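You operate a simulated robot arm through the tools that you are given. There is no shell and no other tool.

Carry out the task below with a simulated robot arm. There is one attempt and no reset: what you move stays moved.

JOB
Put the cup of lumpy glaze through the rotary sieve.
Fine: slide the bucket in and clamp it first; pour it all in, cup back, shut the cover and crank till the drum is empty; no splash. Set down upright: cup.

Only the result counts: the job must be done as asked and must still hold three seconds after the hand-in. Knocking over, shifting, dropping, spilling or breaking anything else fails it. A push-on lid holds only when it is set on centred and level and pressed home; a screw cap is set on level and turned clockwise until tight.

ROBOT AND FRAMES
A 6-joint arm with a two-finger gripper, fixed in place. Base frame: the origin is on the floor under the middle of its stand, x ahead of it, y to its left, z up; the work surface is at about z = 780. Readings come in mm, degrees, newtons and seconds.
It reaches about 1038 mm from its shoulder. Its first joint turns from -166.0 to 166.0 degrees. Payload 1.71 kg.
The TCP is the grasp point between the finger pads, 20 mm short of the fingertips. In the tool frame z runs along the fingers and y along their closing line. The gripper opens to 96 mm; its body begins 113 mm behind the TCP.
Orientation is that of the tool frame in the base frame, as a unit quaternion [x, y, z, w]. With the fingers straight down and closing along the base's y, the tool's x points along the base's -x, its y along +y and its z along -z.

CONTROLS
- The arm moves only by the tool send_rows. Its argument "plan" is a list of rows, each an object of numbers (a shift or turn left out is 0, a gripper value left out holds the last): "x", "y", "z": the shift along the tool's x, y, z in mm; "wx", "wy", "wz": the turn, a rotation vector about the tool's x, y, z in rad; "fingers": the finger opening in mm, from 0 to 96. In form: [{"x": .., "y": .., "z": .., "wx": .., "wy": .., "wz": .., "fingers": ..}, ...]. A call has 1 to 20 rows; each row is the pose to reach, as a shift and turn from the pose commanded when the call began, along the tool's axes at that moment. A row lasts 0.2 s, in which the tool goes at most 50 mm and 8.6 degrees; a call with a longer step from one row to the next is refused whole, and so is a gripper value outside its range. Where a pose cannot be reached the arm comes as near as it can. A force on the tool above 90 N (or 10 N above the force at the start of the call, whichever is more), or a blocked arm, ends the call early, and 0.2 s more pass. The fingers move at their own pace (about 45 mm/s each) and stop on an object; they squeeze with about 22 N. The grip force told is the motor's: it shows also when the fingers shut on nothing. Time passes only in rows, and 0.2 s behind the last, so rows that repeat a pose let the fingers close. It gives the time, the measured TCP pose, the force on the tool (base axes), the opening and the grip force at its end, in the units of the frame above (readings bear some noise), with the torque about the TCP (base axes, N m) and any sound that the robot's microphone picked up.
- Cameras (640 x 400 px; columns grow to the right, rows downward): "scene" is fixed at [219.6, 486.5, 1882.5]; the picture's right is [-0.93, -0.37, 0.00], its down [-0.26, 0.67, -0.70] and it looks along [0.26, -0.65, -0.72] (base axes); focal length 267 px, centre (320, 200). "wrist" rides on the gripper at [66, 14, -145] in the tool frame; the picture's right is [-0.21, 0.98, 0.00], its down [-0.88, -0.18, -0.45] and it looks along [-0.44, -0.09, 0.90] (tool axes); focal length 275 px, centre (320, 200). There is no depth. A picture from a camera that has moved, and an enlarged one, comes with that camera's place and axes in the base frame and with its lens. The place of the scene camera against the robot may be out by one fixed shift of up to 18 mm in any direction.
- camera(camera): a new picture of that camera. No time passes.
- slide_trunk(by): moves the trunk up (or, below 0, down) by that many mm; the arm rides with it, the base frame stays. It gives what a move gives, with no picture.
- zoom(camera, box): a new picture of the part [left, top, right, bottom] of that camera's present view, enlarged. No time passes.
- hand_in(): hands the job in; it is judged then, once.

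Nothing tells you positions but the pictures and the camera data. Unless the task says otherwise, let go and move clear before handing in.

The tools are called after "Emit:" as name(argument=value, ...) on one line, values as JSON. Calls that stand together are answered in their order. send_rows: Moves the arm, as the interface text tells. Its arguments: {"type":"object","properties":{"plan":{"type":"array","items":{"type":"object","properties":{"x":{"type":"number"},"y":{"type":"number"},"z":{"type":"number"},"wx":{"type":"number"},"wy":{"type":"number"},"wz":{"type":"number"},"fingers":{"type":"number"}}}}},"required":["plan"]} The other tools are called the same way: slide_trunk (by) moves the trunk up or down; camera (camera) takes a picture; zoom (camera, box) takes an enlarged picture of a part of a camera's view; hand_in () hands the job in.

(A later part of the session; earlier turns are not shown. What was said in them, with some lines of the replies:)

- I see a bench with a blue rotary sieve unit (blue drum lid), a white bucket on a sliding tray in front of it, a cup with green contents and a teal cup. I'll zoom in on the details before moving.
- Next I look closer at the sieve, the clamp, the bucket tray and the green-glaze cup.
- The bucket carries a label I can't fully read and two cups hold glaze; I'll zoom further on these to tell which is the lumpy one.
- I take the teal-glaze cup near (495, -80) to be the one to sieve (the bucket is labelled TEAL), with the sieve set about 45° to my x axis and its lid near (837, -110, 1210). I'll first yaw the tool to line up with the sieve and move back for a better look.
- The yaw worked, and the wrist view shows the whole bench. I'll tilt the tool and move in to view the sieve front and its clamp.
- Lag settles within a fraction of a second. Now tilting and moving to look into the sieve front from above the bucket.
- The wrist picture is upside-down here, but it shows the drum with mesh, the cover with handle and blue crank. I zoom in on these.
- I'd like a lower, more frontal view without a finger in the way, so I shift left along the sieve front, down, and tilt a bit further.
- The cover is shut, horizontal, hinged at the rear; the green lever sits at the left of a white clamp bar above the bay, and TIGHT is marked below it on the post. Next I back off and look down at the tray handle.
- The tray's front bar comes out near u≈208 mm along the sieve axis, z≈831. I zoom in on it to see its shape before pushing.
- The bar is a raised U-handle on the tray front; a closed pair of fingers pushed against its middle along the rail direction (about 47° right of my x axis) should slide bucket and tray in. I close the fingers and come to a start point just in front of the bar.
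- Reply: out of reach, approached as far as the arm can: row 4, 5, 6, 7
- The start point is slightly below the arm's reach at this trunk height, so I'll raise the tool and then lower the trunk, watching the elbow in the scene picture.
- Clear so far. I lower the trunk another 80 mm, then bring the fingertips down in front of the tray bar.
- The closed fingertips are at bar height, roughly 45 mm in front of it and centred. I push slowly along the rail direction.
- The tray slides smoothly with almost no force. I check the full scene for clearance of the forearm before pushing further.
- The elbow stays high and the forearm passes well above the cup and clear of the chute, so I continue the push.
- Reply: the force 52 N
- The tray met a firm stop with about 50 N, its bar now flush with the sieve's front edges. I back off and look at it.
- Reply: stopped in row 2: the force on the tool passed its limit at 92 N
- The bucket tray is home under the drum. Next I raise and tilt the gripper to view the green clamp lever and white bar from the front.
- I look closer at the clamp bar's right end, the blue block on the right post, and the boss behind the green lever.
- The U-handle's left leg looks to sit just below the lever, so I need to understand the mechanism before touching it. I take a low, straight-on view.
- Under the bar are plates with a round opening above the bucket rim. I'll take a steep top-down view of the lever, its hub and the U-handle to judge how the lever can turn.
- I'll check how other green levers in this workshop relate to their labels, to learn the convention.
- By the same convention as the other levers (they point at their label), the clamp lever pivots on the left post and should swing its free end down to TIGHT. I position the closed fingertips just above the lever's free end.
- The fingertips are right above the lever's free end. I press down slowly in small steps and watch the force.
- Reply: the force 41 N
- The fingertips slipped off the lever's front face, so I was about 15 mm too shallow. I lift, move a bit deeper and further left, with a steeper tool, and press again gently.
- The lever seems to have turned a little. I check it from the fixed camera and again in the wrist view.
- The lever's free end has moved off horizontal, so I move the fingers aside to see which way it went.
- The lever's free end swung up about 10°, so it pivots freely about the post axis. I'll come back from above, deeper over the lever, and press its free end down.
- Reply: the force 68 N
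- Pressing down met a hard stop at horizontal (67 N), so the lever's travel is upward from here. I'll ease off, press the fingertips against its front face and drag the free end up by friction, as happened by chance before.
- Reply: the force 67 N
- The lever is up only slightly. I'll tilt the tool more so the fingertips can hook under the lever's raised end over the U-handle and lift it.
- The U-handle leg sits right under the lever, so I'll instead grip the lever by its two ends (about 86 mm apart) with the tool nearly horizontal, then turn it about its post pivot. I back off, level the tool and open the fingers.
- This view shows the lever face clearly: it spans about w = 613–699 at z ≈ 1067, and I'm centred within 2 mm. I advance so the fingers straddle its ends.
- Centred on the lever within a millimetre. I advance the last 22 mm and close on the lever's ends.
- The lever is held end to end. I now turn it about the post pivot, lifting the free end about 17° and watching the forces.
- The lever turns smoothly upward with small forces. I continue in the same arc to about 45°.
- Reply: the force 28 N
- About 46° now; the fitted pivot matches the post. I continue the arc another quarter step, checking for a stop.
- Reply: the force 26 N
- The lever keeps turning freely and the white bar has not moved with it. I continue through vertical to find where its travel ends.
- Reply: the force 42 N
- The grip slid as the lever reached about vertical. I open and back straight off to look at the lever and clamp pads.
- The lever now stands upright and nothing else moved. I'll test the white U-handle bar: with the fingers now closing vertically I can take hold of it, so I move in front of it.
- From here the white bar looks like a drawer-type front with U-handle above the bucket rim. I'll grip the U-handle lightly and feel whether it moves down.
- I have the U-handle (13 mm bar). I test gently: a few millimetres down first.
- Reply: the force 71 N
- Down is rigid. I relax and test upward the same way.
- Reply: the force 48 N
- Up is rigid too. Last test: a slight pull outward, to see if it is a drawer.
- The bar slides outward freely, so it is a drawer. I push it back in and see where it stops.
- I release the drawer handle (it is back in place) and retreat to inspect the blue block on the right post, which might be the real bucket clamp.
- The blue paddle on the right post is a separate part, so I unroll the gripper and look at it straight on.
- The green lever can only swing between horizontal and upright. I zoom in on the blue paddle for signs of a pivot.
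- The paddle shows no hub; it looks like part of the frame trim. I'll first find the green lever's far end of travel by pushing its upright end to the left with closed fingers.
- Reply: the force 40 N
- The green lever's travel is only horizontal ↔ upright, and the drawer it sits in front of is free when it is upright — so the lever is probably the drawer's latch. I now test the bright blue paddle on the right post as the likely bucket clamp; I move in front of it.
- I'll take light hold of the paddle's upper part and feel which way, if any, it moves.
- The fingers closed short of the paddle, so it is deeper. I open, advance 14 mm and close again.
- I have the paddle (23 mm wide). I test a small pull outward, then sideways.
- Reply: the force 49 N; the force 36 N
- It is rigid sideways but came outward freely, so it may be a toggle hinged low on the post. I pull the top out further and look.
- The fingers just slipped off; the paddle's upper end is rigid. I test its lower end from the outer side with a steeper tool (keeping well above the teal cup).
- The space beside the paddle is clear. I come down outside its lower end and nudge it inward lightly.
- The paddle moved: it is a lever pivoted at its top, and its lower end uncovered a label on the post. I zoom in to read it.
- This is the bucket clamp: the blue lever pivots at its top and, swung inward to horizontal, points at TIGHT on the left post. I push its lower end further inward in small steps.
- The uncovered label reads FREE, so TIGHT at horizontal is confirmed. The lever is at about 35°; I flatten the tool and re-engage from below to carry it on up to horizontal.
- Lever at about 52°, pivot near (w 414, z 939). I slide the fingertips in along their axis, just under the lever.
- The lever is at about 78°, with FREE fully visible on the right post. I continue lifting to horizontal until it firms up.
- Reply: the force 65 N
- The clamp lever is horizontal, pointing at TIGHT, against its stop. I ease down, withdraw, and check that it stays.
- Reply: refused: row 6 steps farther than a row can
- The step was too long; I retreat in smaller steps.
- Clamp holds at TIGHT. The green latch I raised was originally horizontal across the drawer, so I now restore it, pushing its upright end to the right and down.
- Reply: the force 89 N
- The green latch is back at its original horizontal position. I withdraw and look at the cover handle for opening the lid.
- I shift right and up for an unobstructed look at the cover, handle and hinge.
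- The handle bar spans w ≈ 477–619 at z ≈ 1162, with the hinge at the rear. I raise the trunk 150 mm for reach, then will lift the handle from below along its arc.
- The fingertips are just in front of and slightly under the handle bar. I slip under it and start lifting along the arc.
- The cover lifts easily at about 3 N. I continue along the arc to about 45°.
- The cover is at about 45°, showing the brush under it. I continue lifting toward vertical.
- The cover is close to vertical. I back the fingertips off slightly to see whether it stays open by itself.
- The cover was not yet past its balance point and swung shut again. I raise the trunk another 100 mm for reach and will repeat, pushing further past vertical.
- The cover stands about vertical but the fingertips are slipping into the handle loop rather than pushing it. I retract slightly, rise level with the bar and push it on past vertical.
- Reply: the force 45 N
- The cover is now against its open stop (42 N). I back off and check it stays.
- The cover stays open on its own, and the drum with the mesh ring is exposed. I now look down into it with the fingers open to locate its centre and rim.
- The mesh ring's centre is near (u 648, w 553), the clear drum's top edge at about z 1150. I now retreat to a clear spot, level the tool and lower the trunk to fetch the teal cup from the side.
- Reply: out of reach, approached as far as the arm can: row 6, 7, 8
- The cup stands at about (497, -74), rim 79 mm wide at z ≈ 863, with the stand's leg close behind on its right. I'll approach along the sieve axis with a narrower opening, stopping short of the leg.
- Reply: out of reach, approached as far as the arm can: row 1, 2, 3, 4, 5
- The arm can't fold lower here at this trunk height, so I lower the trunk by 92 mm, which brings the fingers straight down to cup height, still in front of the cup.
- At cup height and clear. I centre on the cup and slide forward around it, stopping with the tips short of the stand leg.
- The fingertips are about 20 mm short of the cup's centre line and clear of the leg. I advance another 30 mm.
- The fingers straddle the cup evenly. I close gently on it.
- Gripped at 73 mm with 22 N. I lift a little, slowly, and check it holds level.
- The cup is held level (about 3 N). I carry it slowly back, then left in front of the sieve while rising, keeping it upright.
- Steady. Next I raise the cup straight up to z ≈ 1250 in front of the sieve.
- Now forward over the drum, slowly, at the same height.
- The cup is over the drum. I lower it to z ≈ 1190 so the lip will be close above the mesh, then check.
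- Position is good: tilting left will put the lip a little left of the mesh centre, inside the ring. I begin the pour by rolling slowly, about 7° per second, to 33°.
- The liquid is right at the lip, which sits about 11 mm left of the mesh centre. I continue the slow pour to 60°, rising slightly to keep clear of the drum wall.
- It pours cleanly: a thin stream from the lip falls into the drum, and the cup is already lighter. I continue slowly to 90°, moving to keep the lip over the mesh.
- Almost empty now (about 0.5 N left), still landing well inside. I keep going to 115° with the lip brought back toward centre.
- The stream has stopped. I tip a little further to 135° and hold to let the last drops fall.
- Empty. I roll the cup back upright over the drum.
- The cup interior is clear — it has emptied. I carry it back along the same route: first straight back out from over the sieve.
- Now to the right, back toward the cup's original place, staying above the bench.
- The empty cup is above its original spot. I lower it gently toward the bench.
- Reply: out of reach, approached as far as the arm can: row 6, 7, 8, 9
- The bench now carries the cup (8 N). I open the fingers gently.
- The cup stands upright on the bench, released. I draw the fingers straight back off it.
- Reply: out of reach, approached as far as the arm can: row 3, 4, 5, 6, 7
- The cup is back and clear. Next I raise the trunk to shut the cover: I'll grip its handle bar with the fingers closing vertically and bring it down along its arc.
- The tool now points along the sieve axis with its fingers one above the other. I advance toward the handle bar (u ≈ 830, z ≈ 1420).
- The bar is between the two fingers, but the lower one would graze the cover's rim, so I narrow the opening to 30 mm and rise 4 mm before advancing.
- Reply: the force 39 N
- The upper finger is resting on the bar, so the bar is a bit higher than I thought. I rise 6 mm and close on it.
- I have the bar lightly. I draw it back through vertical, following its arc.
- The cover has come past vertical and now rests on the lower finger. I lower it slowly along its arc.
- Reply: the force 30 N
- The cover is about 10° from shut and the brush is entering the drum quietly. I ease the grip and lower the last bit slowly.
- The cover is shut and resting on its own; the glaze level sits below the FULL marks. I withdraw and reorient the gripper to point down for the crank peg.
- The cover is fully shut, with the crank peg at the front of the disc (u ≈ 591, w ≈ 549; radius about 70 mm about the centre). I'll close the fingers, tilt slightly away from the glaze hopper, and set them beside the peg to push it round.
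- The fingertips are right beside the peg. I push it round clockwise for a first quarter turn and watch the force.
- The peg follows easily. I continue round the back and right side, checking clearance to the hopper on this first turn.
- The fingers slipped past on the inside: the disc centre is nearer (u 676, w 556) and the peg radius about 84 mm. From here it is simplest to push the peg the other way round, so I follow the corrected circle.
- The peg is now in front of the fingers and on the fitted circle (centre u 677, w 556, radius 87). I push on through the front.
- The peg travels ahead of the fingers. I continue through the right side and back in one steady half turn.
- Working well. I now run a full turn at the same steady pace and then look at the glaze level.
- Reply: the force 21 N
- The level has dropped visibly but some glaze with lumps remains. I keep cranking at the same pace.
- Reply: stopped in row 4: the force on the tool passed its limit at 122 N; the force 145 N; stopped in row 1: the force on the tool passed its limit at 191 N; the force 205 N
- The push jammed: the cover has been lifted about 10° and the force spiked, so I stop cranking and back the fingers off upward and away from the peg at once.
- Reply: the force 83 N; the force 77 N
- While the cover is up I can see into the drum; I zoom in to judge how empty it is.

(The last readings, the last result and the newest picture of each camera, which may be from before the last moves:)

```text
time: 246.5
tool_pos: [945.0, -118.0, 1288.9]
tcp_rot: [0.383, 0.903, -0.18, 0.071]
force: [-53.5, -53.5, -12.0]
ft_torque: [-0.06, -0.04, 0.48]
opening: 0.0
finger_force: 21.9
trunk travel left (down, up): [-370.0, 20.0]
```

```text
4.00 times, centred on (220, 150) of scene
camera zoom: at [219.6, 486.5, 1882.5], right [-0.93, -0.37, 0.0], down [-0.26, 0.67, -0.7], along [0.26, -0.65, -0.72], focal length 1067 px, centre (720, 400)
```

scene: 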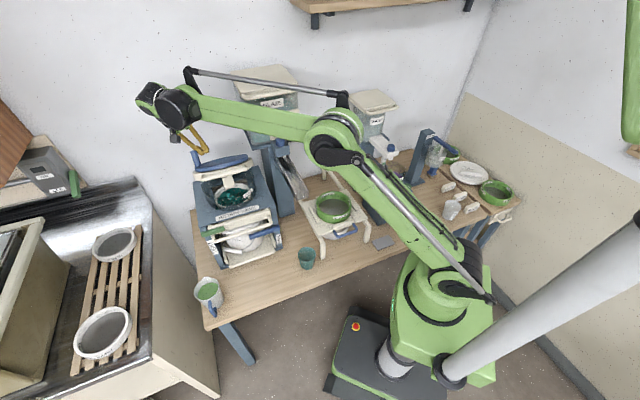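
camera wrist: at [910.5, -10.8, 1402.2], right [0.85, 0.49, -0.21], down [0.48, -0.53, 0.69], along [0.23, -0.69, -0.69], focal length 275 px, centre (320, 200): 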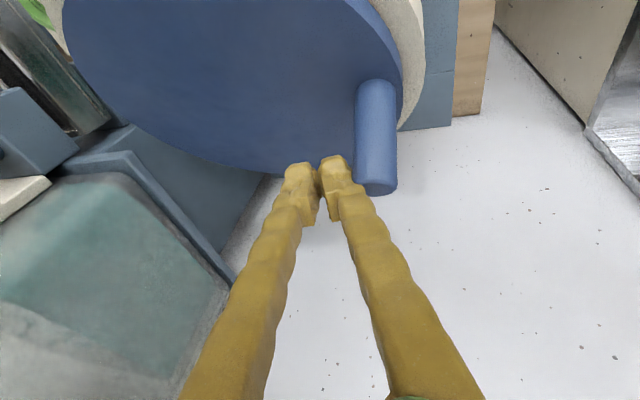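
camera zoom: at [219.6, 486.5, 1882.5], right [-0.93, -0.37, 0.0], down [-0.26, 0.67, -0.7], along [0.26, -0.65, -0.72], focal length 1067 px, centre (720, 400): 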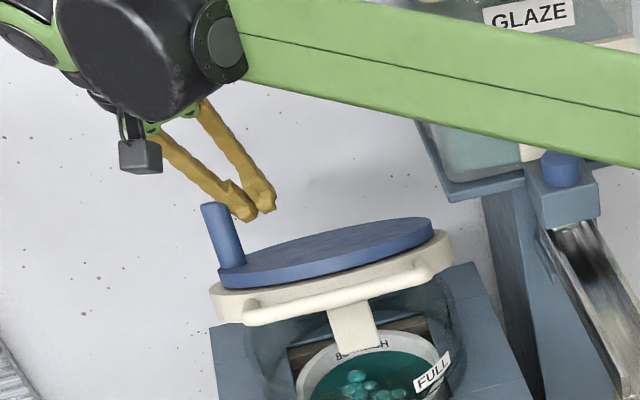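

The drum is drained — only lumps on a wet mesh remain. I lower the tool gently so the cover comes down with it rather than dropping.

Emit:
send_rows(plan=[{"x": 1.3, "y": 1.35, "z": 4.6}, {"x": 2.7, "y": 2.7, "z": 9.2}, {"x": 4, "y": 4, "z": 13.9}, {"x": 5.3, "y": 5.4, "z": 18.5}, {"x": 6.7, "y": 6.8, "z": 23.1}, {"x": 8, "y": 8.1, "z": 27.7}])

Emit:
zoom(camera="scene", box=[170, 100, 290, 240])

```text
time: 247.6
tool_pos: [946.5, -127.0, 1269.7]
tcp_rot: [0.387, 0.901, -0.188, 0.061]
force: [-126.7, -74.0, 61.7]
ft_torque: [0.71, -1.0, 1.06]
opening: 0.0
finger_force: 21.7
trunk travel left (down, up): [-370.0, 20.0]
stopped in row 5: the force on the tool passed its limit at 91 N (the readings are from after the stop); the commanded pose is now the measured one
```

```text
2.86 times, centred on (230, 170) of scene
camera zoom: at [219.6, 486.5, 1882.5], right [-0.93, -0.37, 0.0], down [-0.26, 0.67, -0.7], along [0.26, -0.65, -0.72], focal length 762 px, centre (577, 286)
```

zoom: 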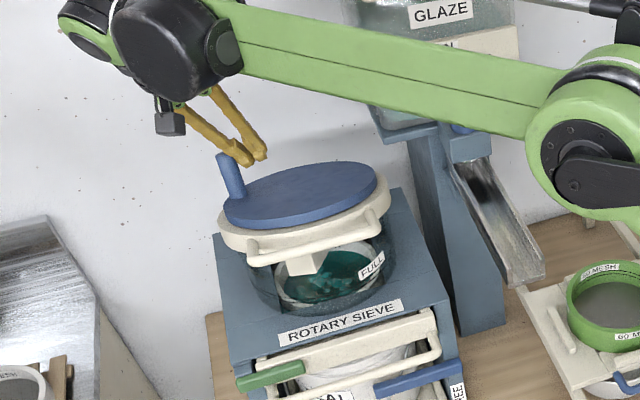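

Emit:
send_rows(plan=[{"x": 1.3, "y": -3.7, "z": 5}, {"x": 2.7, "y": -7.5, "z": 10.1}, {"x": 4.5, "y": -9.7, "z": 16.7}, {"x": 6.3, "y": -11.9, "z": 23.3}, {"x": 8.2, "y": -16, "z": 30.4}])

Emit:
zoom(camera="scene", box=[170, 100, 290, 240])

```text
time: 248.8
tool_pos: [935.0, -128.2, 1238.6]
tcp_rot: [0.381, 0.903, -0.186, 0.063]
force: [-97.5, -23.8, 79.5]
ft_torque: [2.16, -1.72, 2.22]
opening: 0.1
finger_force: 21.8
trunk travel left (down, up): [-370.0, 20.0]
```

```text
2.86 times, centred on (230, 170) of scene
camera zoom: at [219.6, 486.5, 1882.5], right [-0.93, -0.37, 0.0], down [-0.26, 0.67, -0.7], along [0.26, -0.65, -0.72], focal length 762 px, centre (577, 286)
```

zoom: 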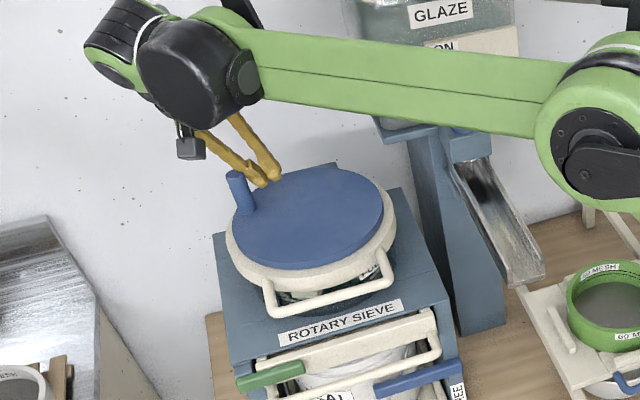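

The cover is almost down. I now move the fingers straight right, off the peg.

Emit:
send_rows(plan=[{"x": 0.4, "y": -7.7, "z": 2.1}, {"x": 0.9, "y": -15.4, "z": 4.3}, {"x": 1.3, "y": -23, "z": 6.4}, {"x": 1.8, "y": -32, "z": 8.5}, {"x": 1.8, "y": -32, "z": 8.5}])

Emit:
zoom(camera="scene", box=[170, 100, 290, 240])

Emit:
camera(camera="wrist")

```text
time: 250.0
tool_pos: [927.5, -148.5, 1226.2]
tcp_rot: [0.379, 0.904, -0.186, 0.062]
force: [0.7, -0.4, -0.5]
ft_torque: [-0.01, 0.01, 0.0]
opening: 0.0
finger_force: 21.6
trunk travel left (down, up): [-370.0, 20.0]
```

```text
2.86 times, centred on (230, 170) of scene
camera zoom: at [219.6, 486.5, 1882.5], right [-0.93, -0.37, 0.0], down [-0.26, 0.67, -0.7], along [0.26, -0.65, -0.72], focal length 762 px, centre (577, 286)
```

zoom: 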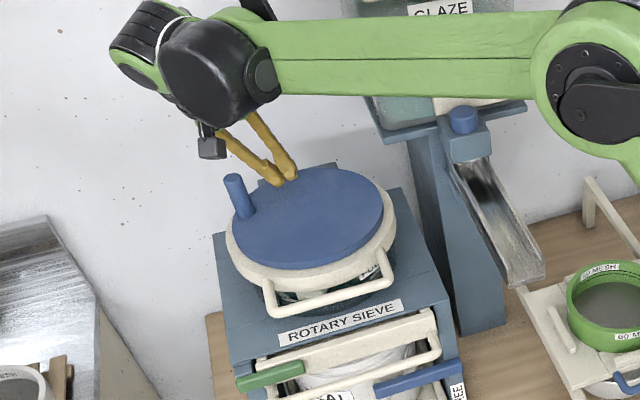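

```text
taken
camera wrist: at [895.4, -40.0, 1338.6], right [0.84, 0.49, -0.23], down [0.5, -0.53, 0.69], along [0.21, -0.69, -0.69], focal length 275 px, centre (320, 200)
```

wrist: 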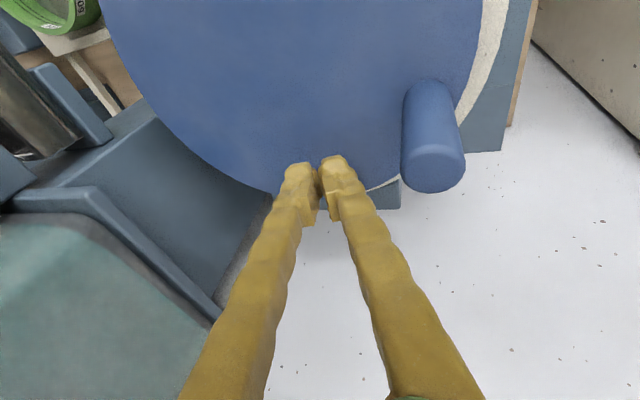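

The fingers are free and the cover is shut again. I lift away and go look through the clear drum wall from the front.

Emit:
send_rows(plan=[{"x": -10, "y": -11, "z": -37}, {"x": -21, "y": -22, "z": -74}, {"x": 20, "y": -23, "z": -86}, {"x": 61, "y": -24, "z": -97}, {"x": 102, "y": -25, "z": -109}, {"x": 143, "y": -26, "z": -120}, {"x": 184, "y": -27, "z": -132}, {"x": 225, "y": -28, "z": -143}, {"x": 265, "y": -29, "z": -154}, {"x": 306, "y": -30, "z": -166}, {"x": 306, "y": -30, "z": -166}, {"x": 306, "y": -30, "z": -166}])

Emit:
zoom(camera="scene", box=[210, 180, 260, 220])

Emit:
camera(camera="wrist")

```text
time: 252.6
tool_pos: [699.9, 100.3, 1311.7]
tcp_rot: [0.38, 0.904, -0.187, 0.062]
force: [0.8, 0.2, 0.5]
ft_torque: [0.05, 0.0, -0.03]
opening: 0.0
finger_force: 22.2
trunk travel left (down, up): [-370.0, 20.0]
```

```text
10.00 times, centred on (235, 200) of scene
camera zoom: at [219.6, 486.5, 1882.5], right [-0.93, -0.37, 0.0], down [-0.26, 0.67, -0.7], along [0.26, -0.65, -0.72], focal length 2667 px, centre (1170, 200)
```

zoom: 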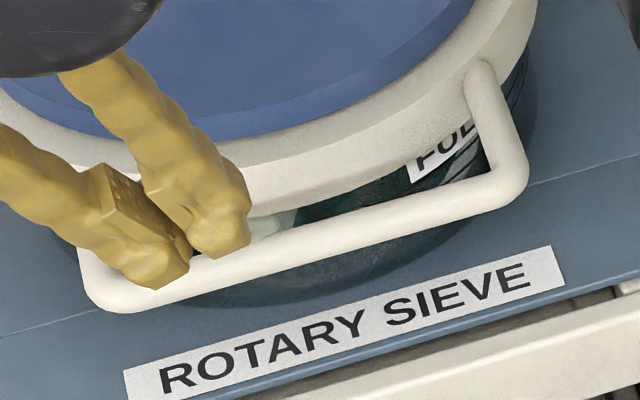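

```text
taken
camera wrist: at [666.5, 208.6, 1424.8], right [0.84, 0.49, -0.23], down [0.5, -0.53, 0.69], along [0.21, -0.69, -0.69], focal length 275 px, centre (320, 200)
```

wrist: 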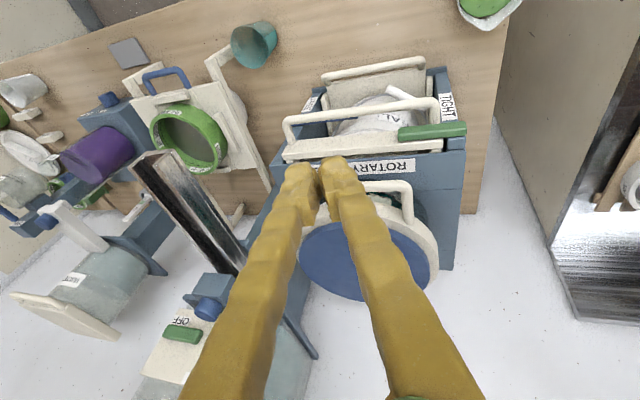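

Emit:
send_rows(plan=[{"x": 8, "y": 10, "z": 31, "wx": -0.096, "wy": 0.0015, "wz": 0.026, "fingers": 96}, {"x": 17, "y": 19, "z": 62, "wx": -0.192, "wy": 0.003, "wz": 0.052, "fingers": 96}, {"x": 25, "y": 29, "z": 92, "wx": -0.2887, "wy": 0.0047, "wz": 0.078, "fingers": 96}, {"x": 25, "y": 29, "z": 92, "wx": -0.2887, "wy": 0.0047, "wz": 0.078, "fingers": 96}])

Emit:
send_rows(plan=[{"x": 0, "y": -6, "z": 15, "wy": -0.14}, {"x": -1, "y": -12, "z": 30, "wy": -0.28}, {"x": -1, "y": -18, "z": 45, "wy": -0.42}, {"x": -2, "y": -24, "z": 60, "wy": -0.56}, {"x": -2, "y": -30, "z": 76, "wy": -0.7}, {"x": -2.4, "y": -35, "z": 91, "wy": -0.84}, {"x": -2.4, "y": -35, "z": 91, "wy": -0.84}, {"x": -2.4, "y": -35, "z": 91, "wy": -0.84}])

Emit:
camera(camera="wrist")

Emit:
zoom(camera="wrist", box=[240, 130, 420, 290])

```text
time: 253.6
tool_pos: [696.6, 100.6, 1210.1]
tcp_rot: [0.402, 0.906, -0.051, 0.121]
force: [0.8, 0.1, -0.1]
ft_torque: [0.03, -0.01, -0.05]
opening: 88.0
finger_force: 0.1
trunk travel left (down, up): [-370.0, 20.0]
```

```text
time: 255.4
tool_pos: [688.5, 56.7, 1121.9]
tcp_rot: [0.347, 0.778, -0.211, 0.48]
force: [-0.1, -0.2, 0.2]
ft_torque: [-0.01, 0.02, 0.05]
opening: 96.0
finger_force: 0.1
trunk travel left (down, up): [-370.0, 20.0]
```

```text
taken
camera wrist: at [591.1, 184.7, 1128.8], right [0.79, 0.59, 0.19], down [-0.14, -0.13, 0.98], along [0.6, -0.8, -0.01], focal length 275 px, centre (320, 200)
```

wrist: 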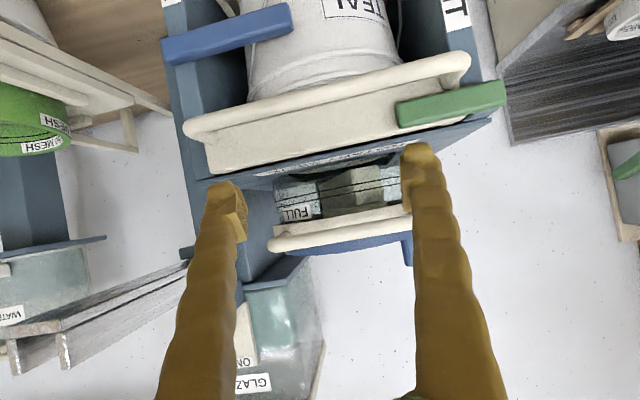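

```text
2.50 times, centred on (330, 210) of wrist
camera zoom: at [591.1, 184.7, 1128.8], right [0.79, 0.59, 0.19], down [-0.14, -0.13, 0.98], along [0.6, -0.8, -0.01], focal length 688 px, centre (295, 175)
```

zoom: 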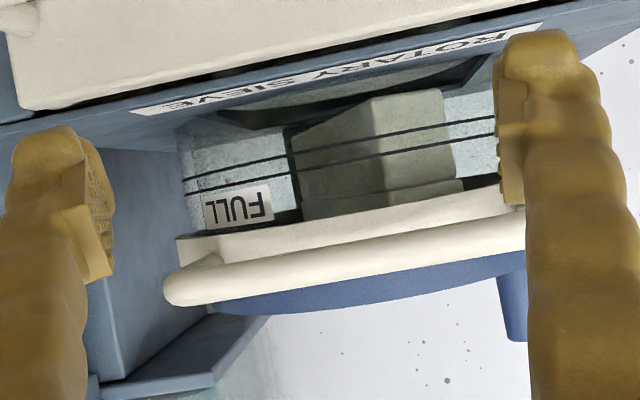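

No liquid is visible behind the drum wall. To be sure the drum is drained, I'll give the crank another careful half turn in the sector where the push presses the cover down, starting with the fingers behind the peg.

Emit:
send_rows(plan=[{"x": -35, "z": -14, "wy": 0.135, "fingers": 0}, {"x": -70, "z": -28, "wy": 0.27, "fingers": 0}, {"x": -104, "z": -42, "wy": 0.405, "fingers": 0}, {"x": -139, "z": -56, "wy": 0.54, "fingers": 0}, {"x": -174, "z": -70, "wy": 0.675, "fingers": 0}, {"x": -208, "z": -83, "wy": 0.81, "fingers": 0}, {"x": -208, "z": -83, "wy": 0.81, "fingers": 0}, {"x": -208, "z": -83, "wy": 0.81, "fingers": 0}])

Emit:
send_rows(plan=[{"x": -37, "y": 5, "z": 11, "wx": 0.031, "wz": -0.009}, {"x": -74, "y": 11, "z": 22, "wx": 0.062, "wz": -0.019}, {"x": -112, "y": 16, "z": 34, "wx": 0.093, "wz": -0.028}, {"x": -149, "y": 22, "z": 45, "wx": 0.125, "wz": -0.038}, {"x": -186, "y": 27, "z": 56, "wx": 0.156, "wz": -0.047}, {"x": -223, "y": 33, "z": 67, "wx": 0.187, "wz": -0.056}, {"x": -260, "y": 38, "z": 78, "wx": 0.218, "wz": -0.066}, {"x": -297.6, "y": 44, "z": 89.6, "wx": 0.249, "wz": -0.075}, {"x": -297.6, "y": 44, "z": 89.6, "wx": 0.249, "wz": -0.075}, {"x": -297.6, "y": 44, "z": 89.6, "wx": 0.249, "wz": -0.075}])

Emit:
camera(camera="wrist")

Emit:
zoom(camera="scene", box=[130, 60, 330, 240])

```text
time: 257.2
tool_pos: [702.8, 42.6, 1345.4]
tcp_rot: [0.402, 0.904, -0.057, 0.134]
force: [-0.2, 0.6, 1.4]
ft_torque: [-0.01, -0.02, 0.0]
opening: 0.0
finger_force: 22.1
trunk travel left (down, up): [-370.0, 20.0]
```

```text
time: 259.4
tool_pos: [941.5, -160.2, 1347.4]
tcp_rot: [0.38, 0.905, -0.174, 0.082]
force: [-0.4, 0.2, 1.1]
ft_torque: [0.0, -0.04, 0.05]
opening: 0.1
finger_force: 22.1
trunk travel left (down, up): [-370.0, 20.0]
```

```text
taken
camera wrist: at [903.6, -52.3, 1459.1], right [0.85, 0.5, -0.19], down [0.47, -0.53, 0.7], along [0.25, -0.68, -0.68], focal length 275 px, centre (320, 200)
```

wrist: 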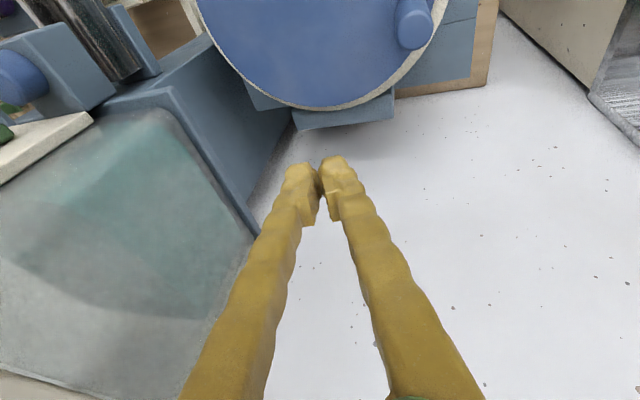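

```text
2.22 times, centred on (230, 150) of scene
camera zoom: at [219.6, 486.5, 1882.5], right [-0.93, -0.37, 0.0], down [-0.26, 0.67, -0.7], along [0.26, -0.65, -0.72], focal length 593 px, centre (520, 311)
```

zoom: 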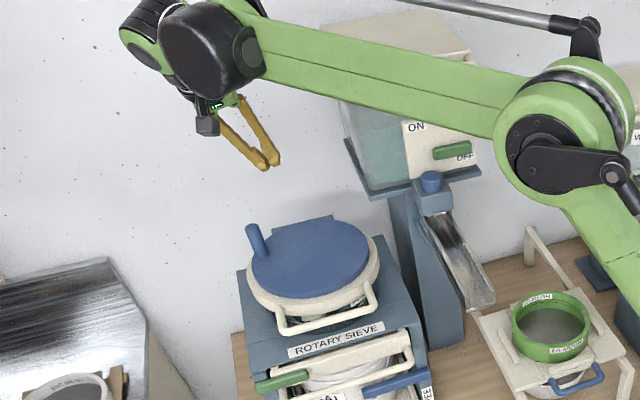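

Emit:
send_rows(plan=[{"x": 9.7, "y": 8.7, "z": 32}, {"x": 19.4, "y": 17.4, "z": 64}, {"x": 29, "y": 26.2, "z": 96}, {"x": 38.7, "y": 34.9, "z": 128}, {"x": 38.7, "y": 34.9, "z": 128}, {"x": 38.7, "y": 34.9, "z": 128}])

Emit:
camera(camera="wrist")

```text
time: 260.8
tool_pos: [942.8, -159.4, 1209.0]
tcp_rot: [0.382, 0.904, -0.174, 0.083]
force: [12.5, -3.1, 41.0]
ft_torque: [0.08, -0.31, -0.2]
opening: 0.2
finger_force: 22.2
trunk travel left (down, up): [-370.0, 20.0]
```

```text
taken
camera wrist: at [904.6, -51.3, 1321.3], right [0.85, 0.5, -0.19], down [0.47, -0.53, 0.71], along [0.25, -0.69, -0.68], focal length 275 px, centre (320, 200)
```

wrist: 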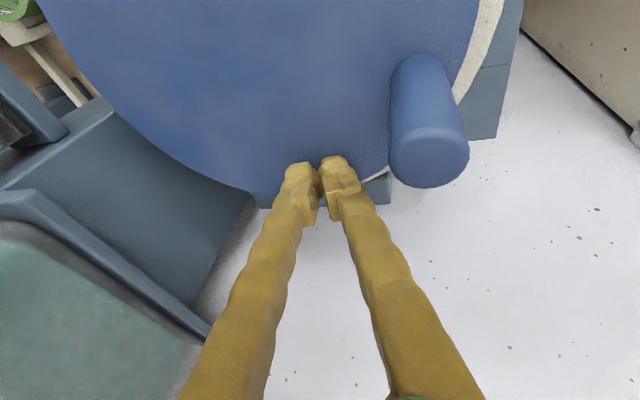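

The tip just touches the disc, so I raise 4 mm and push the peg slowly forward along the left side.

Emit:
send_rows(plan=[{"x": 3.2, "y": 14.8, "z": -9.1}, {"x": 12, "y": 29.4, "z": -15.6}, {"x": 23.5, "y": 41.7, "z": -22.3}, {"x": 37.7, "y": 51, "z": -28.9}, {"x": 53.7, "y": 57, "z": -35.3}, {"x": 70.7, "y": 59.4, "z": -41.1}, {"x": 88.1, "y": 58.2, "z": -46}, {"x": 105.1, "y": 53.3, "z": -50}, {"x": 121, "y": 45, "z": -52.6}])

Emit:
zoom(camera="scene", box=[170, 110, 300, 250])

Emit:
camera(camera="wrist")

```text
time: 262.8
tool_pos: [890.3, -31.0, 1211.9]
tcp_rot: [0.382, 0.904, -0.174, 0.082]
force: [-0.7, -0.7, 0.2]
ft_torque: [-0.03, -0.04, 0.01]
opening: 0.1
finger_force: 21.5
trunk travel left (down, up): [-370.0, 20.0]
```

```text
2.86 times, centred on (235, 180) of scene
camera zoom: at [219.6, 486.5, 1882.5], right [-0.93, -0.37, 0.0], down [-0.26, 0.67, -0.7], along [0.26, -0.65, -0.72], focal length 762 px, centre (563, 257)
```

zoom: 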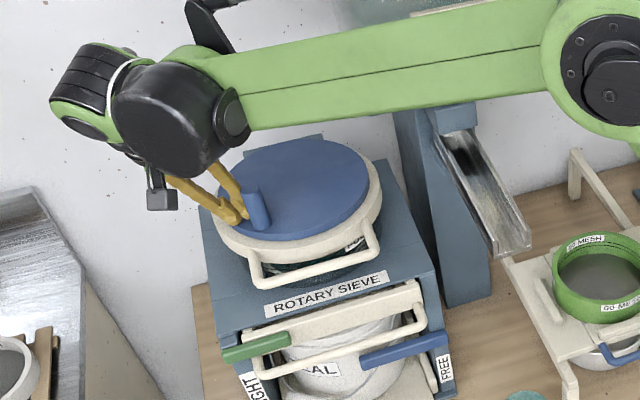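

```text
taken
camera wrist: at [851.4, 77.1, 1323.8], right [0.85, 0.5, -0.19], down [0.47, -0.53, 0.7], along [0.25, -0.68, -0.68], focal length 275 px, centre (320, 200)
```

wrist: 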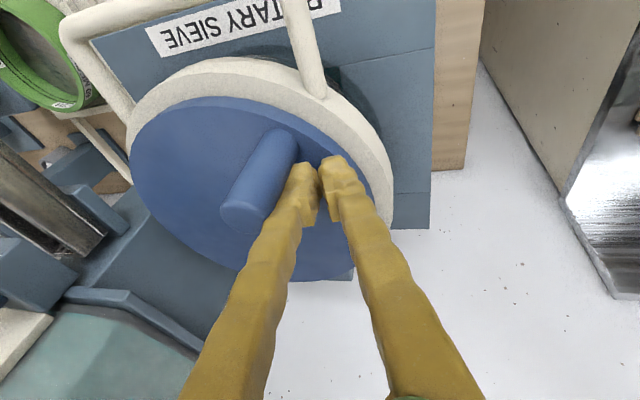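

The crank turns freely (under 1 N). I continue through the front.

Emit:
send_rows(plan=[{"x": 14.2, "y": -11.4, "z": -1.3}, {"x": 25.9, "y": -25.3, "z": -1.3}, {"x": 34.6, "y": -41.1, "z": 0.2}, {"x": 40, "y": -58.3, "z": 3}, {"x": 41.9, "y": -76, "z": 7.1}, {"x": 39.9, "y": -93.3, "z": 12.1}, {"x": 34.6, "y": -109.6, "z": 18}, {"x": 25.8, "y": -124.2, "z": 24.4}, {"x": 14.2, "y": -136.5, "z": 31.1}, {"x": 0, "y": -145.8, "z": 37.8}])

Emit:
zoom(camera="scene", box=[170, 110, 300, 250])

Emit:
camera(camera="wrist")

```text
time: 265.0
tool_pos: [786.2, -138.6, 1212.5]
tcp_rot: [0.381, 0.904, -0.174, 0.081]
force: [-0.6, 0.3, -0.2]
ft_torque: [0.0, -0.05, 0.0]
opening: 0.0
finger_force: 22.1
trunk travel left (down, up): [-370.0, 20.0]
```

```text
2.86 times, centred on (235, 180) of scene
camera zoom: at [219.6, 486.5, 1882.5], right [-0.93, -0.37, 0.0], down [-0.26, 0.67, -0.7], along [0.26, -0.65, -0.72], focal length 762 px, centre (563, 257)
```

zoom: 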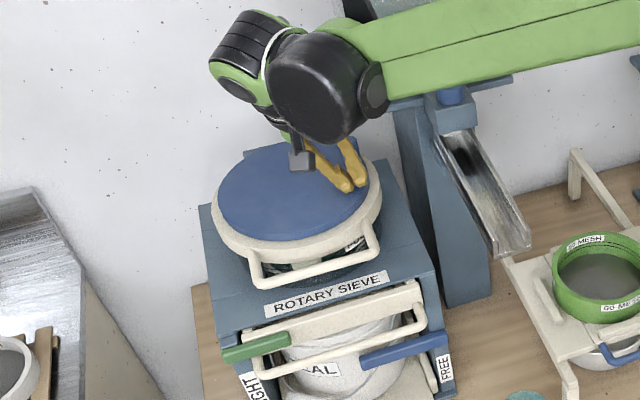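

```text
taken
camera wrist: at [747.4, -31.3, 1326.0], right [0.85, 0.5, -0.19], down [0.47, -0.53, 0.7], along [0.25, -0.68, -0.68], focal length 275 px, centre (320, 200)
```

wrist: 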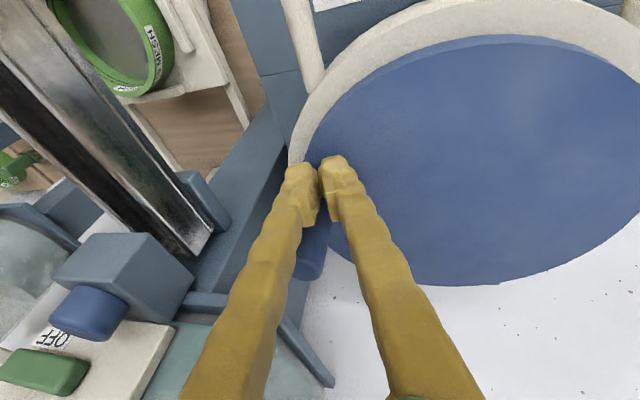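

The cover stays shut and the crank is free. I carry on round the right side in a short slow segment, watching the force.

Emit:
send_rows(plan=[{"x": -15.9, "y": -6, "z": 6.3}, {"x": -32.9, "y": -8.4, "z": 12.1}, {"x": -50.3, "y": -7.2, "z": 17.1}, {"x": -67.4, "y": -2.3, "z": 21}, {"x": -83.3, "y": 6.1, "z": 23.6}])

Emit:
zoom(camera="scene", box=[170, 110, 300, 250])

Emit:
camera(camera="wrist")

```text
time: 266.2
tool_pos: [848.1, -198.6, 1214.3]
tcp_rot: [0.382, 0.904, -0.174, 0.08]
force: [0.1, -0.9, 0.9]
ft_torque: [-0.01, 0.02, -0.04]
opening: 0.0
finger_force: 22.0
trunk travel left (down, up): [-370.0, 20.0]
```

```text
2.86 times, centred on (235, 180) of scene
camera zoom: at [219.6, 486.5, 1882.5], right [-0.93, -0.37, 0.0], down [-0.26, 0.67, -0.7], along [0.26, -0.65, -0.72], focal length 762 px, centre (563, 257)
```

zoom: 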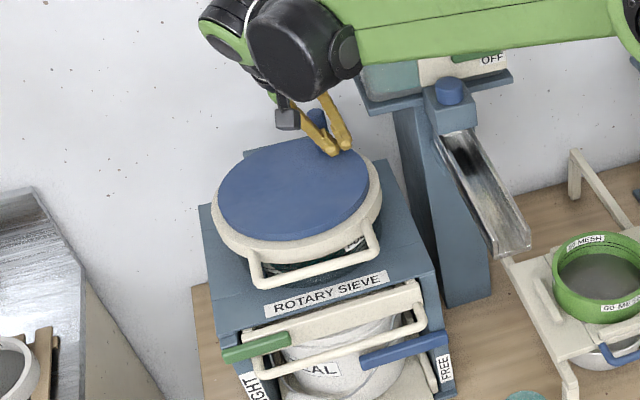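

```text
taken
camera wrist: at [810.1, -91.8, 1327.2], right [0.85, 0.5, -0.19], down [0.47, -0.53, 0.7], along [0.25, -0.68, -0.68], focal length 275 px, centre (320, 200)
```

wrist: 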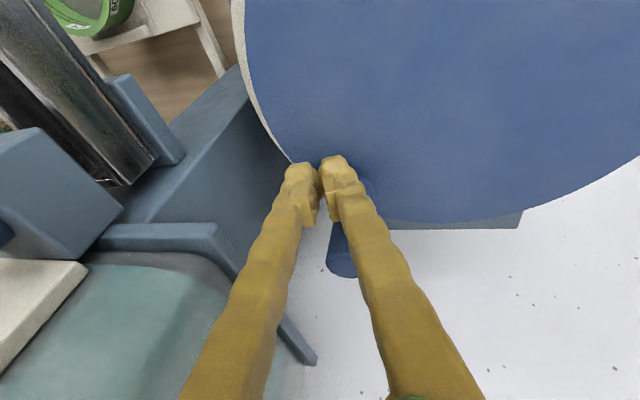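

Emit:
send_rows(plan=[{"x": -14.1, "y": 11.4, "z": 1.3}, {"x": -25.8, "y": 25.2, "z": 1.3}, {"x": -34.5, "y": 41.1, "z": -0.2}, {"x": -39.9, "y": 58.2, "z": -3}, {"x": -41.7, "y": 75.9, "z": -7}, {"x": -39.9, "y": 93.3, "z": -12.1}, {"x": -34.5, "y": 109.5, "z": -17.9}])

Emit:
zoom(camera="scene", box=[170, 110, 300, 250])

Emit:
camera(camera="wrist")

```text
time: 267.8
tool_pos: [949.9, -142.0, 1211.9]
tcp_rot: [0.381, 0.904, -0.175, 0.081]
force: [-0.9, -0.5, -0.7]
ft_torque: [-0.01, -0.01, 0.0]
opening: 0.0
finger_force: 21.9
trunk travel left (down, up): [-370.0, 20.0]
```

```text
2.86 times, centred on (235, 180) of scene
camera zoom: at [219.6, 486.5, 1882.5], right [-0.93, -0.37, 0.0], down [-0.26, 0.67, -0.7], along [0.26, -0.65, -0.72], focal length 762 px, centre (563, 257)
```

zoom: 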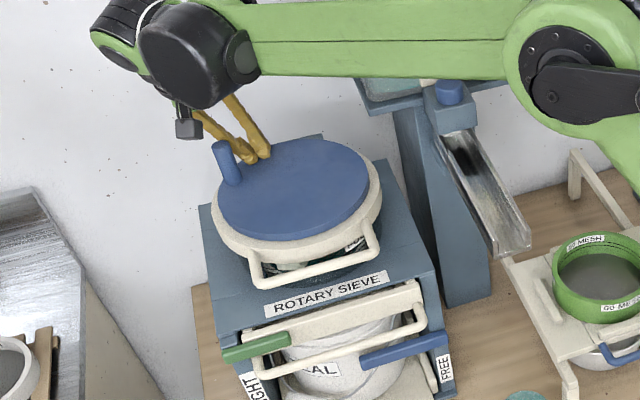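

```text
taken
camera wrist: at [911.0, -35.3, 1323.9], right [0.85, 0.5, -0.19], down [0.47, -0.53, 0.7], along [0.25, -0.68, -0.68], focal length 275 px, centre (320, 200)
```

wrist: 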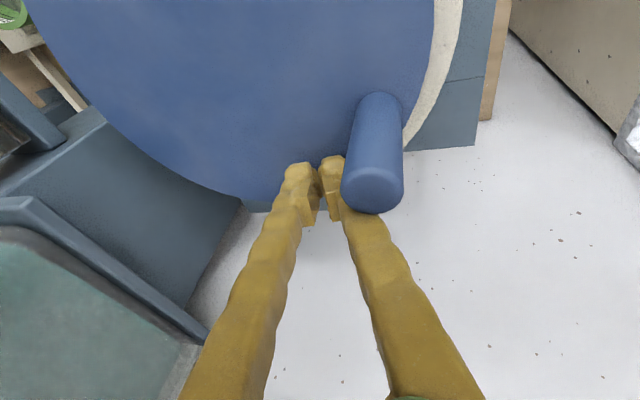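

A full slow turn went cleanly with the cover shut. I add another full turn at the same gentle pace for certainty.

Emit:
send_rows(plan=[{"x": 8.7, "y": 14.6, "z": -6.4}, {"x": 20.3, "y": 26.9, "z": -13.1}, {"x": 34.5, "y": 36.2, "z": -19.8}, {"x": 50.4, "y": 42.2, "z": -26.2}, {"x": 67.5, "y": 44.6, "z": -32}, {"x": 84.8, "y": 43.4, "z": -36.9}, {"x": 101.9, "y": 38.5, "z": -40.8}, {"x": 117.8, "y": 30.2, "z": -43.5}, {"x": 132, "y": 18.8, "z": -44.8}, {"x": 143.6, "y": 4.9, "z": -44.7}, {"x": 152.4, "y": -10.9, "z": -43.3}, {"x": 157.8, "y": -28.1, "z": -40.5}, {"x": 159.5, "y": -45.8, "z": -36.4}, {"x": 157.7, "y": -63.1, "z": -31.4}, {"x": 152.3, "y": -79.4, "z": -25.5}])

Emit:
zoom(camera="scene", box=[170, 110, 300, 250])

```text
time: 271.0
tool_pos: [788.3, -86.1, 1211.3]
tcp_rot: [0.381, 0.905, -0.174, 0.08]
force: [0.1, 0.1, -0.3]
ft_torque: [-0.04, -0.01, 0.03]
opening: 0.1
finger_force: 21.8
trunk travel left (down, up): [-370.0, 20.0]
```

```text
2.86 times, centred on (235, 180) of scene
camera zoom: at [219.6, 486.5, 1882.5], right [-0.93, -0.37, 0.0], down [-0.26, 0.67, -0.7], along [0.26, -0.65, -0.72], focal length 762 px, centre (563, 257)
```

zoom: 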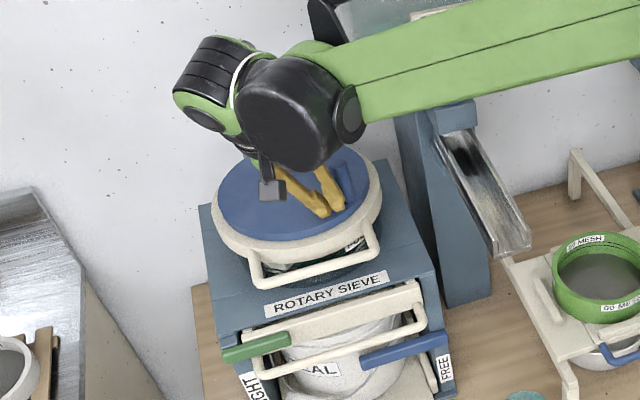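

Emit:
send_rows(plan=[{"x": -8.7, "y": -14.6, "z": 6.4}, {"x": -20.3, "y": -26.9, "z": 13.1}, {"x": -34.5, "y": -36.2, "z": 19.8}, {"x": -50.4, "y": -42.2, "z": 26.2}, {"x": -67.5, "y": -44.6, "z": 32}, {"x": -84.8, "y": -43.4, "z": 36.9}, {"x": -101.9, "y": -38.5, "z": 40.8}, {"x": -117.8, "y": -30.2, "z": 43.5}, {"x": -132, "y": -18.8, "z": 44.8}, {"x": -143.6, "y": -4.9, "z": 44.7}, {"x": -152.4, "y": 10.9, "z": 43.3}, {"x": -157.8, "y": 28.1, "z": 40.5}, {"x": -159.5, "y": 45.8, "z": 36.4}])

Emit:
zoom(camera="scene", box=[170, 110, 300, 250])

Emit:
camera(camera="wrist")

```text
time: 273.8
tool_pos: [932.8, -175.0, 1211.0]
tcp_rot: [0.38, 0.905, -0.174, 0.081]
force: [0.7, 0.7, -1.3]
ft_torque: [-0.05, 0.07, -0.02]
opening: 0.2
finger_force: 22.0
trunk travel left (down, up): [-370.0, 20.0]
```

```text
2.86 times, centred on (235, 180) of scene
camera zoom: at [219.6, 486.5, 1882.5], right [-0.93, -0.37, 0.0], down [-0.26, 0.67, -0.7], along [0.26, -0.65, -0.72], focal length 762 px, centre (563, 257)
```

zoom: 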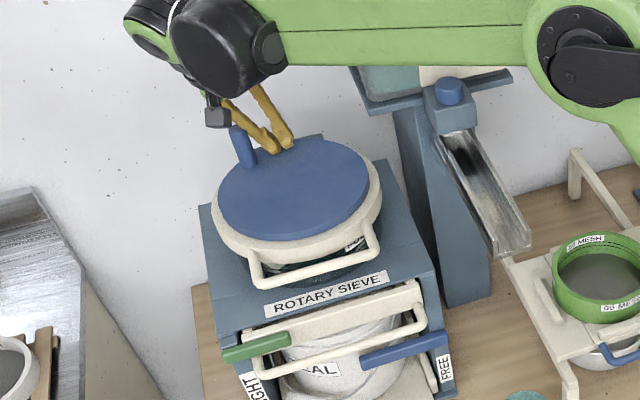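

```text
taken
camera wrist: at [894.6, -67.3, 1323.9], right [0.85, 0.5, -0.19], down [0.47, -0.53, 0.7], along [0.25, -0.68, -0.68], focal length 275 px, centre (320, 200)
```

wrist: 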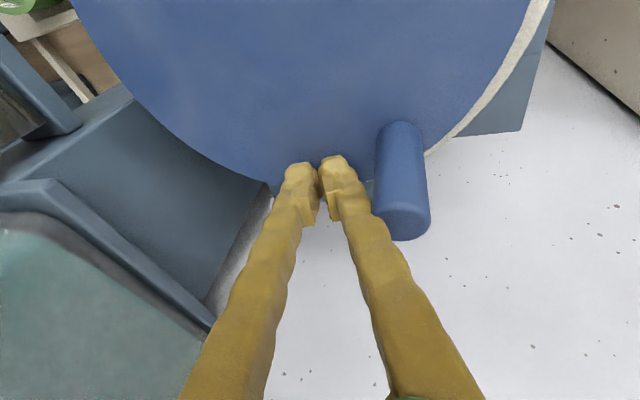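

Another full turn done cleanly. I lift straight off the peg and move clear.

Emit:
send_rows(plan=[{"x": -8.4, "y": -7.6, "z": -27.8}, {"x": -16.8, "y": -15.2, "z": -55.6}, {"x": -25.3, "y": -22.7, "z": -83.4}, {"x": -33.7, "y": -30.3, "z": -111}, {"x": -33.7, "y": -30.3, "z": -111}])

Emit:
send_rows(plan=[{"x": 40, "z": -12}, {"x": 81, "z": -24}, {"x": 122, "z": -37}, {"x": 163, "z": -49}, {"x": 204, "z": -61}, {"x": 245, "z": -73}, {"x": 286, "z": -86}, {"x": 327, "z": -98}, {"x": 327, "z": -98}])

Emit:
camera(camera="scene")

Emit:
zoom(camera="scene", box=[180, 130, 340, 340])

```text
time: 275.0
tool_pos: [931.3, -175.4, 1331.7]
tcp_rot: [0.381, 0.905, -0.174, 0.081]
force: [0.9, -0.1, -0.5]
ft_torque: [-0.01, 0.01, 0.01]
opening: 0.0
finger_force: 21.9
trunk travel left (down, up): [-370.0, 20.0]
```

```text
time: 277.0
tool_pos: [701.0, 76.3, 1331.2]
tcp_rot: [0.381, 0.904, -0.175, 0.082]
force: [0.1, 0.4, 0.3]
ft_torque: [-0.05, 0.01, 0.01]
opening: 0.0
finger_force: 21.7
trunk travel left (down, up): [-370.0, 20.0]
```

```text
taken
```

scene: 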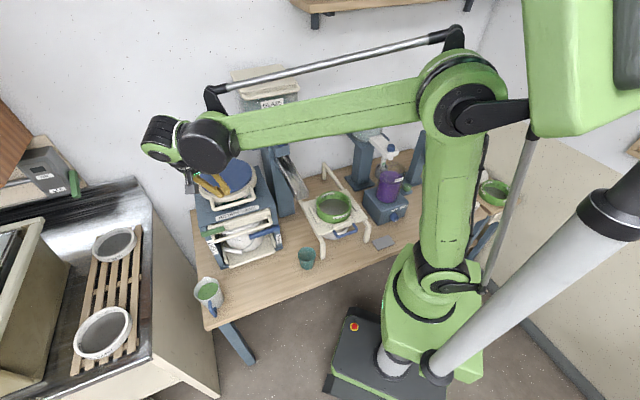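

```text
1.90 times, centred on (260, 235) of scene
camera zoom: at [219.6, 486.5, 1882.5], right [-0.93, -0.37, 0.0], down [-0.26, 0.67, -0.7], along [0.26, -0.65, -0.72], focal length 508 px, centre (434, 133)
```

zoom: 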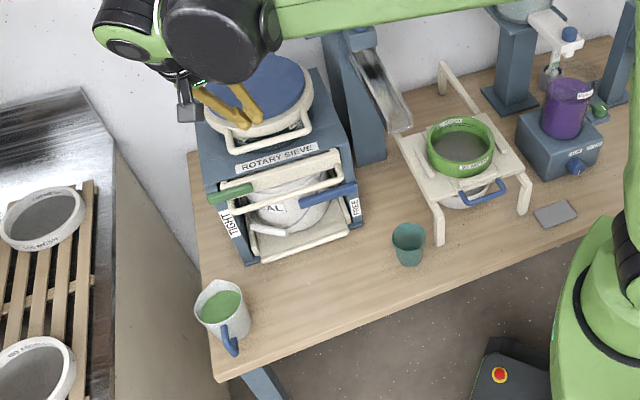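

I check the cup's interior and the latch, clamp and cover states once more.

Emit:
zoom(camera="scene", box=[290, 235, 330, 280])

Emit:
zoom(camera="scene", box=[185, 190, 295, 280])

Emit:
camera(camera="wrist")

```text
8.89 times, centred on (310, 258) of scene
camera zoom: at [219.6, 486.5, 1882.5], right [-0.93, -0.37, 0.0], down [-0.26, 0.67, -0.7], along [0.26, -0.65, -0.72], focal length 2370 px, centre (409, -311)
```

zoom: 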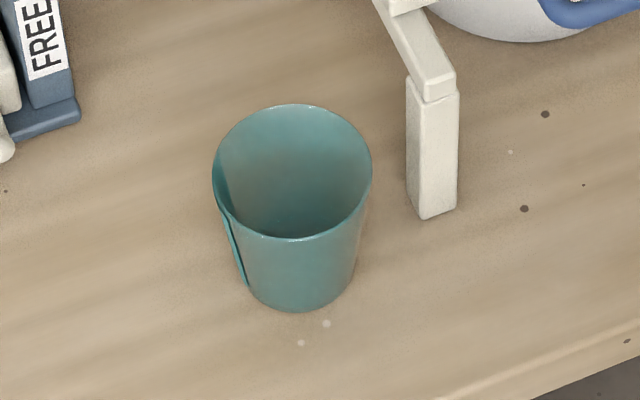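

```text
4.44 times, centred on (240, 235) of scene
camera zoom: at [219.6, 486.5, 1882.5], right [-0.93, -0.37, 0.0], down [-0.26, 0.67, -0.7], along [0.26, -0.65, -0.72], focal length 1185 px, centre (676, 44)
```

zoom: 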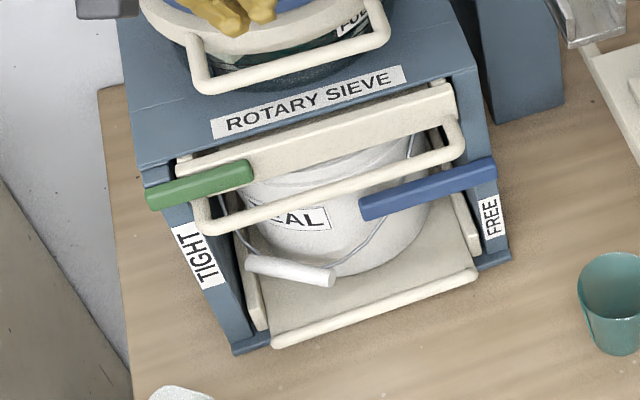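

```text
taken
camera wrist: at [662.8, 184.0, 1444.6], right [0.85, 0.5, -0.19], down [0.47, -0.53, 0.7], along [0.25, -0.68, -0.68], focal length 275 px, centre (320, 200)
```

wrist: 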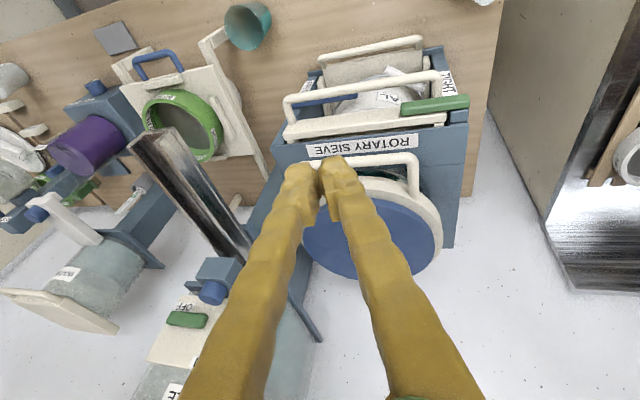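

Emit:
zoom(camera="scene", box=[215, 180, 265, 220])

Emit:
zoom(camera="wrist", box=[300, 130, 460, 260])

```text
10.00 times, centred on (240, 200) of scene
camera zoom: at [219.6, 486.5, 1882.5], right [-0.93, -0.37, 0.0], down [-0.26, 0.67, -0.7], along [0.26, -0.65, -0.72], focal length 2667 px, centre (1120, 200)
```

zoom: 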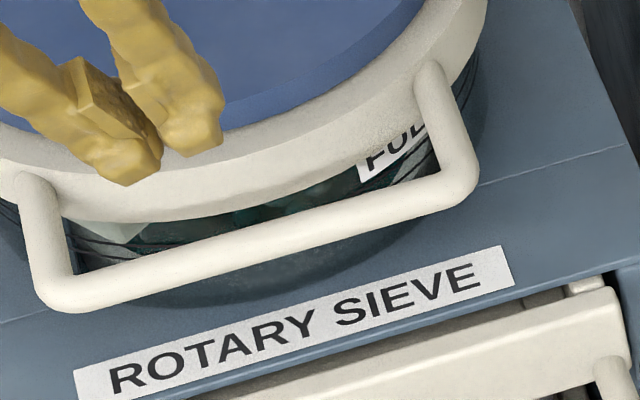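

```text
3.08 times, centred on (380, 195) of wrist
camera zoom: at [662.8, 184.0, 1444.6], right [0.85, 0.5, -0.19], down [0.47, -0.53, 0.7], along [0.25, -0.68, -0.68], focal length 847 px, centre (135, 215)
```

zoom: 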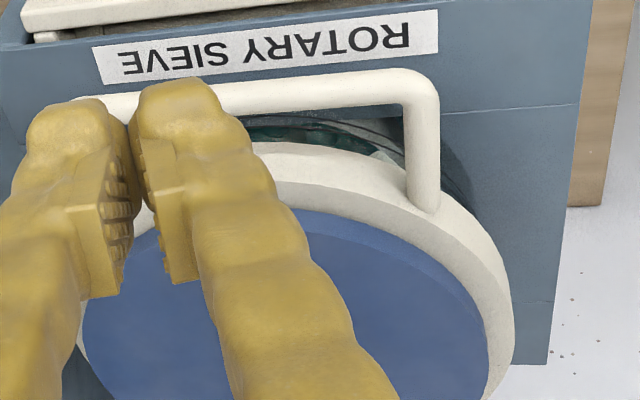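

Everything is in place: bucket in and clamped at TIGHT, cup empty and upright on the bench, cover shut, drum drained. I move the arm well clear and hand in.

Emit:
send_rows(plan=[{"x": 36, "z": -11}, {"x": 72, "z": -22}, {"x": 108, "z": -33}, {"x": 143, "z": -43}, {"x": 143, "z": -43}, {"x": 143, "z": -43}, {"x": 143, "z": -43}])

Emit:
camera(camera="scene")

```text
time: 278.6
tool_pos: [602.0, 189.5, 1331.6]
tcp_rot: [0.381, 0.904, -0.174, 0.081]
force: [-0.1, -0.7, -0.1]
ft_torque: [0.01, -0.05, -0.02]
opening: 0.0
finger_force: 21.7
trunk travel left (down, up): [-370.0, 20.0]
```

```text
taken
```

scene: 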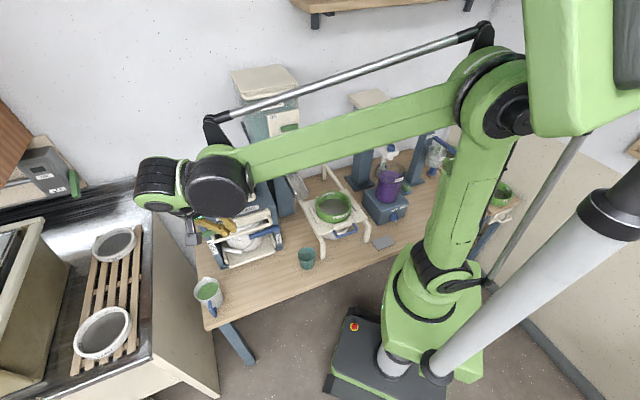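

The arm is clear of the sieve and everything rests on its own, so I hand in the job.

Emit:
hand_in()

```text
The job is handed in.
```

I put the teal glaze through the rotary sieve and handed the job in; I can't see the judge's result. The last pictures showed the drum drained, with only lumps left on the mesh.

- **Bucket:** it is slid fully in, and the blue clamp lever points at TIGHT.
- **Pour:** I used the teal cup, because the bucket is labelled TEAL. I poured it all in slowly, and no spill showed in the pictures.
- **Cup:** it is empty, upright and released on the bench, about 15 mm from where it first stood.
- **Cover and crank:** the cover is shut. I stopped cranking after about four turns.

Some things did not go cleanly:

- **Green latch:** I first took the green drawer latch for the bucket clamp and swung it up. I also pulled the drawer handle outward about 5 mm. I pushed the drawer back in and returned the latch to its original position.
- **Cover dropped:** on the first try the cover fell shut from nearly vertical, before anything was poured.
- **Crank jam:** partway through cranking, the fingers jammed on the crank peg, with a force spike of about 190 N, and lifted the cover to about 30°. The drum had already drained by then. I lowered the cover again and finished with about two slower turns that did not lift it.
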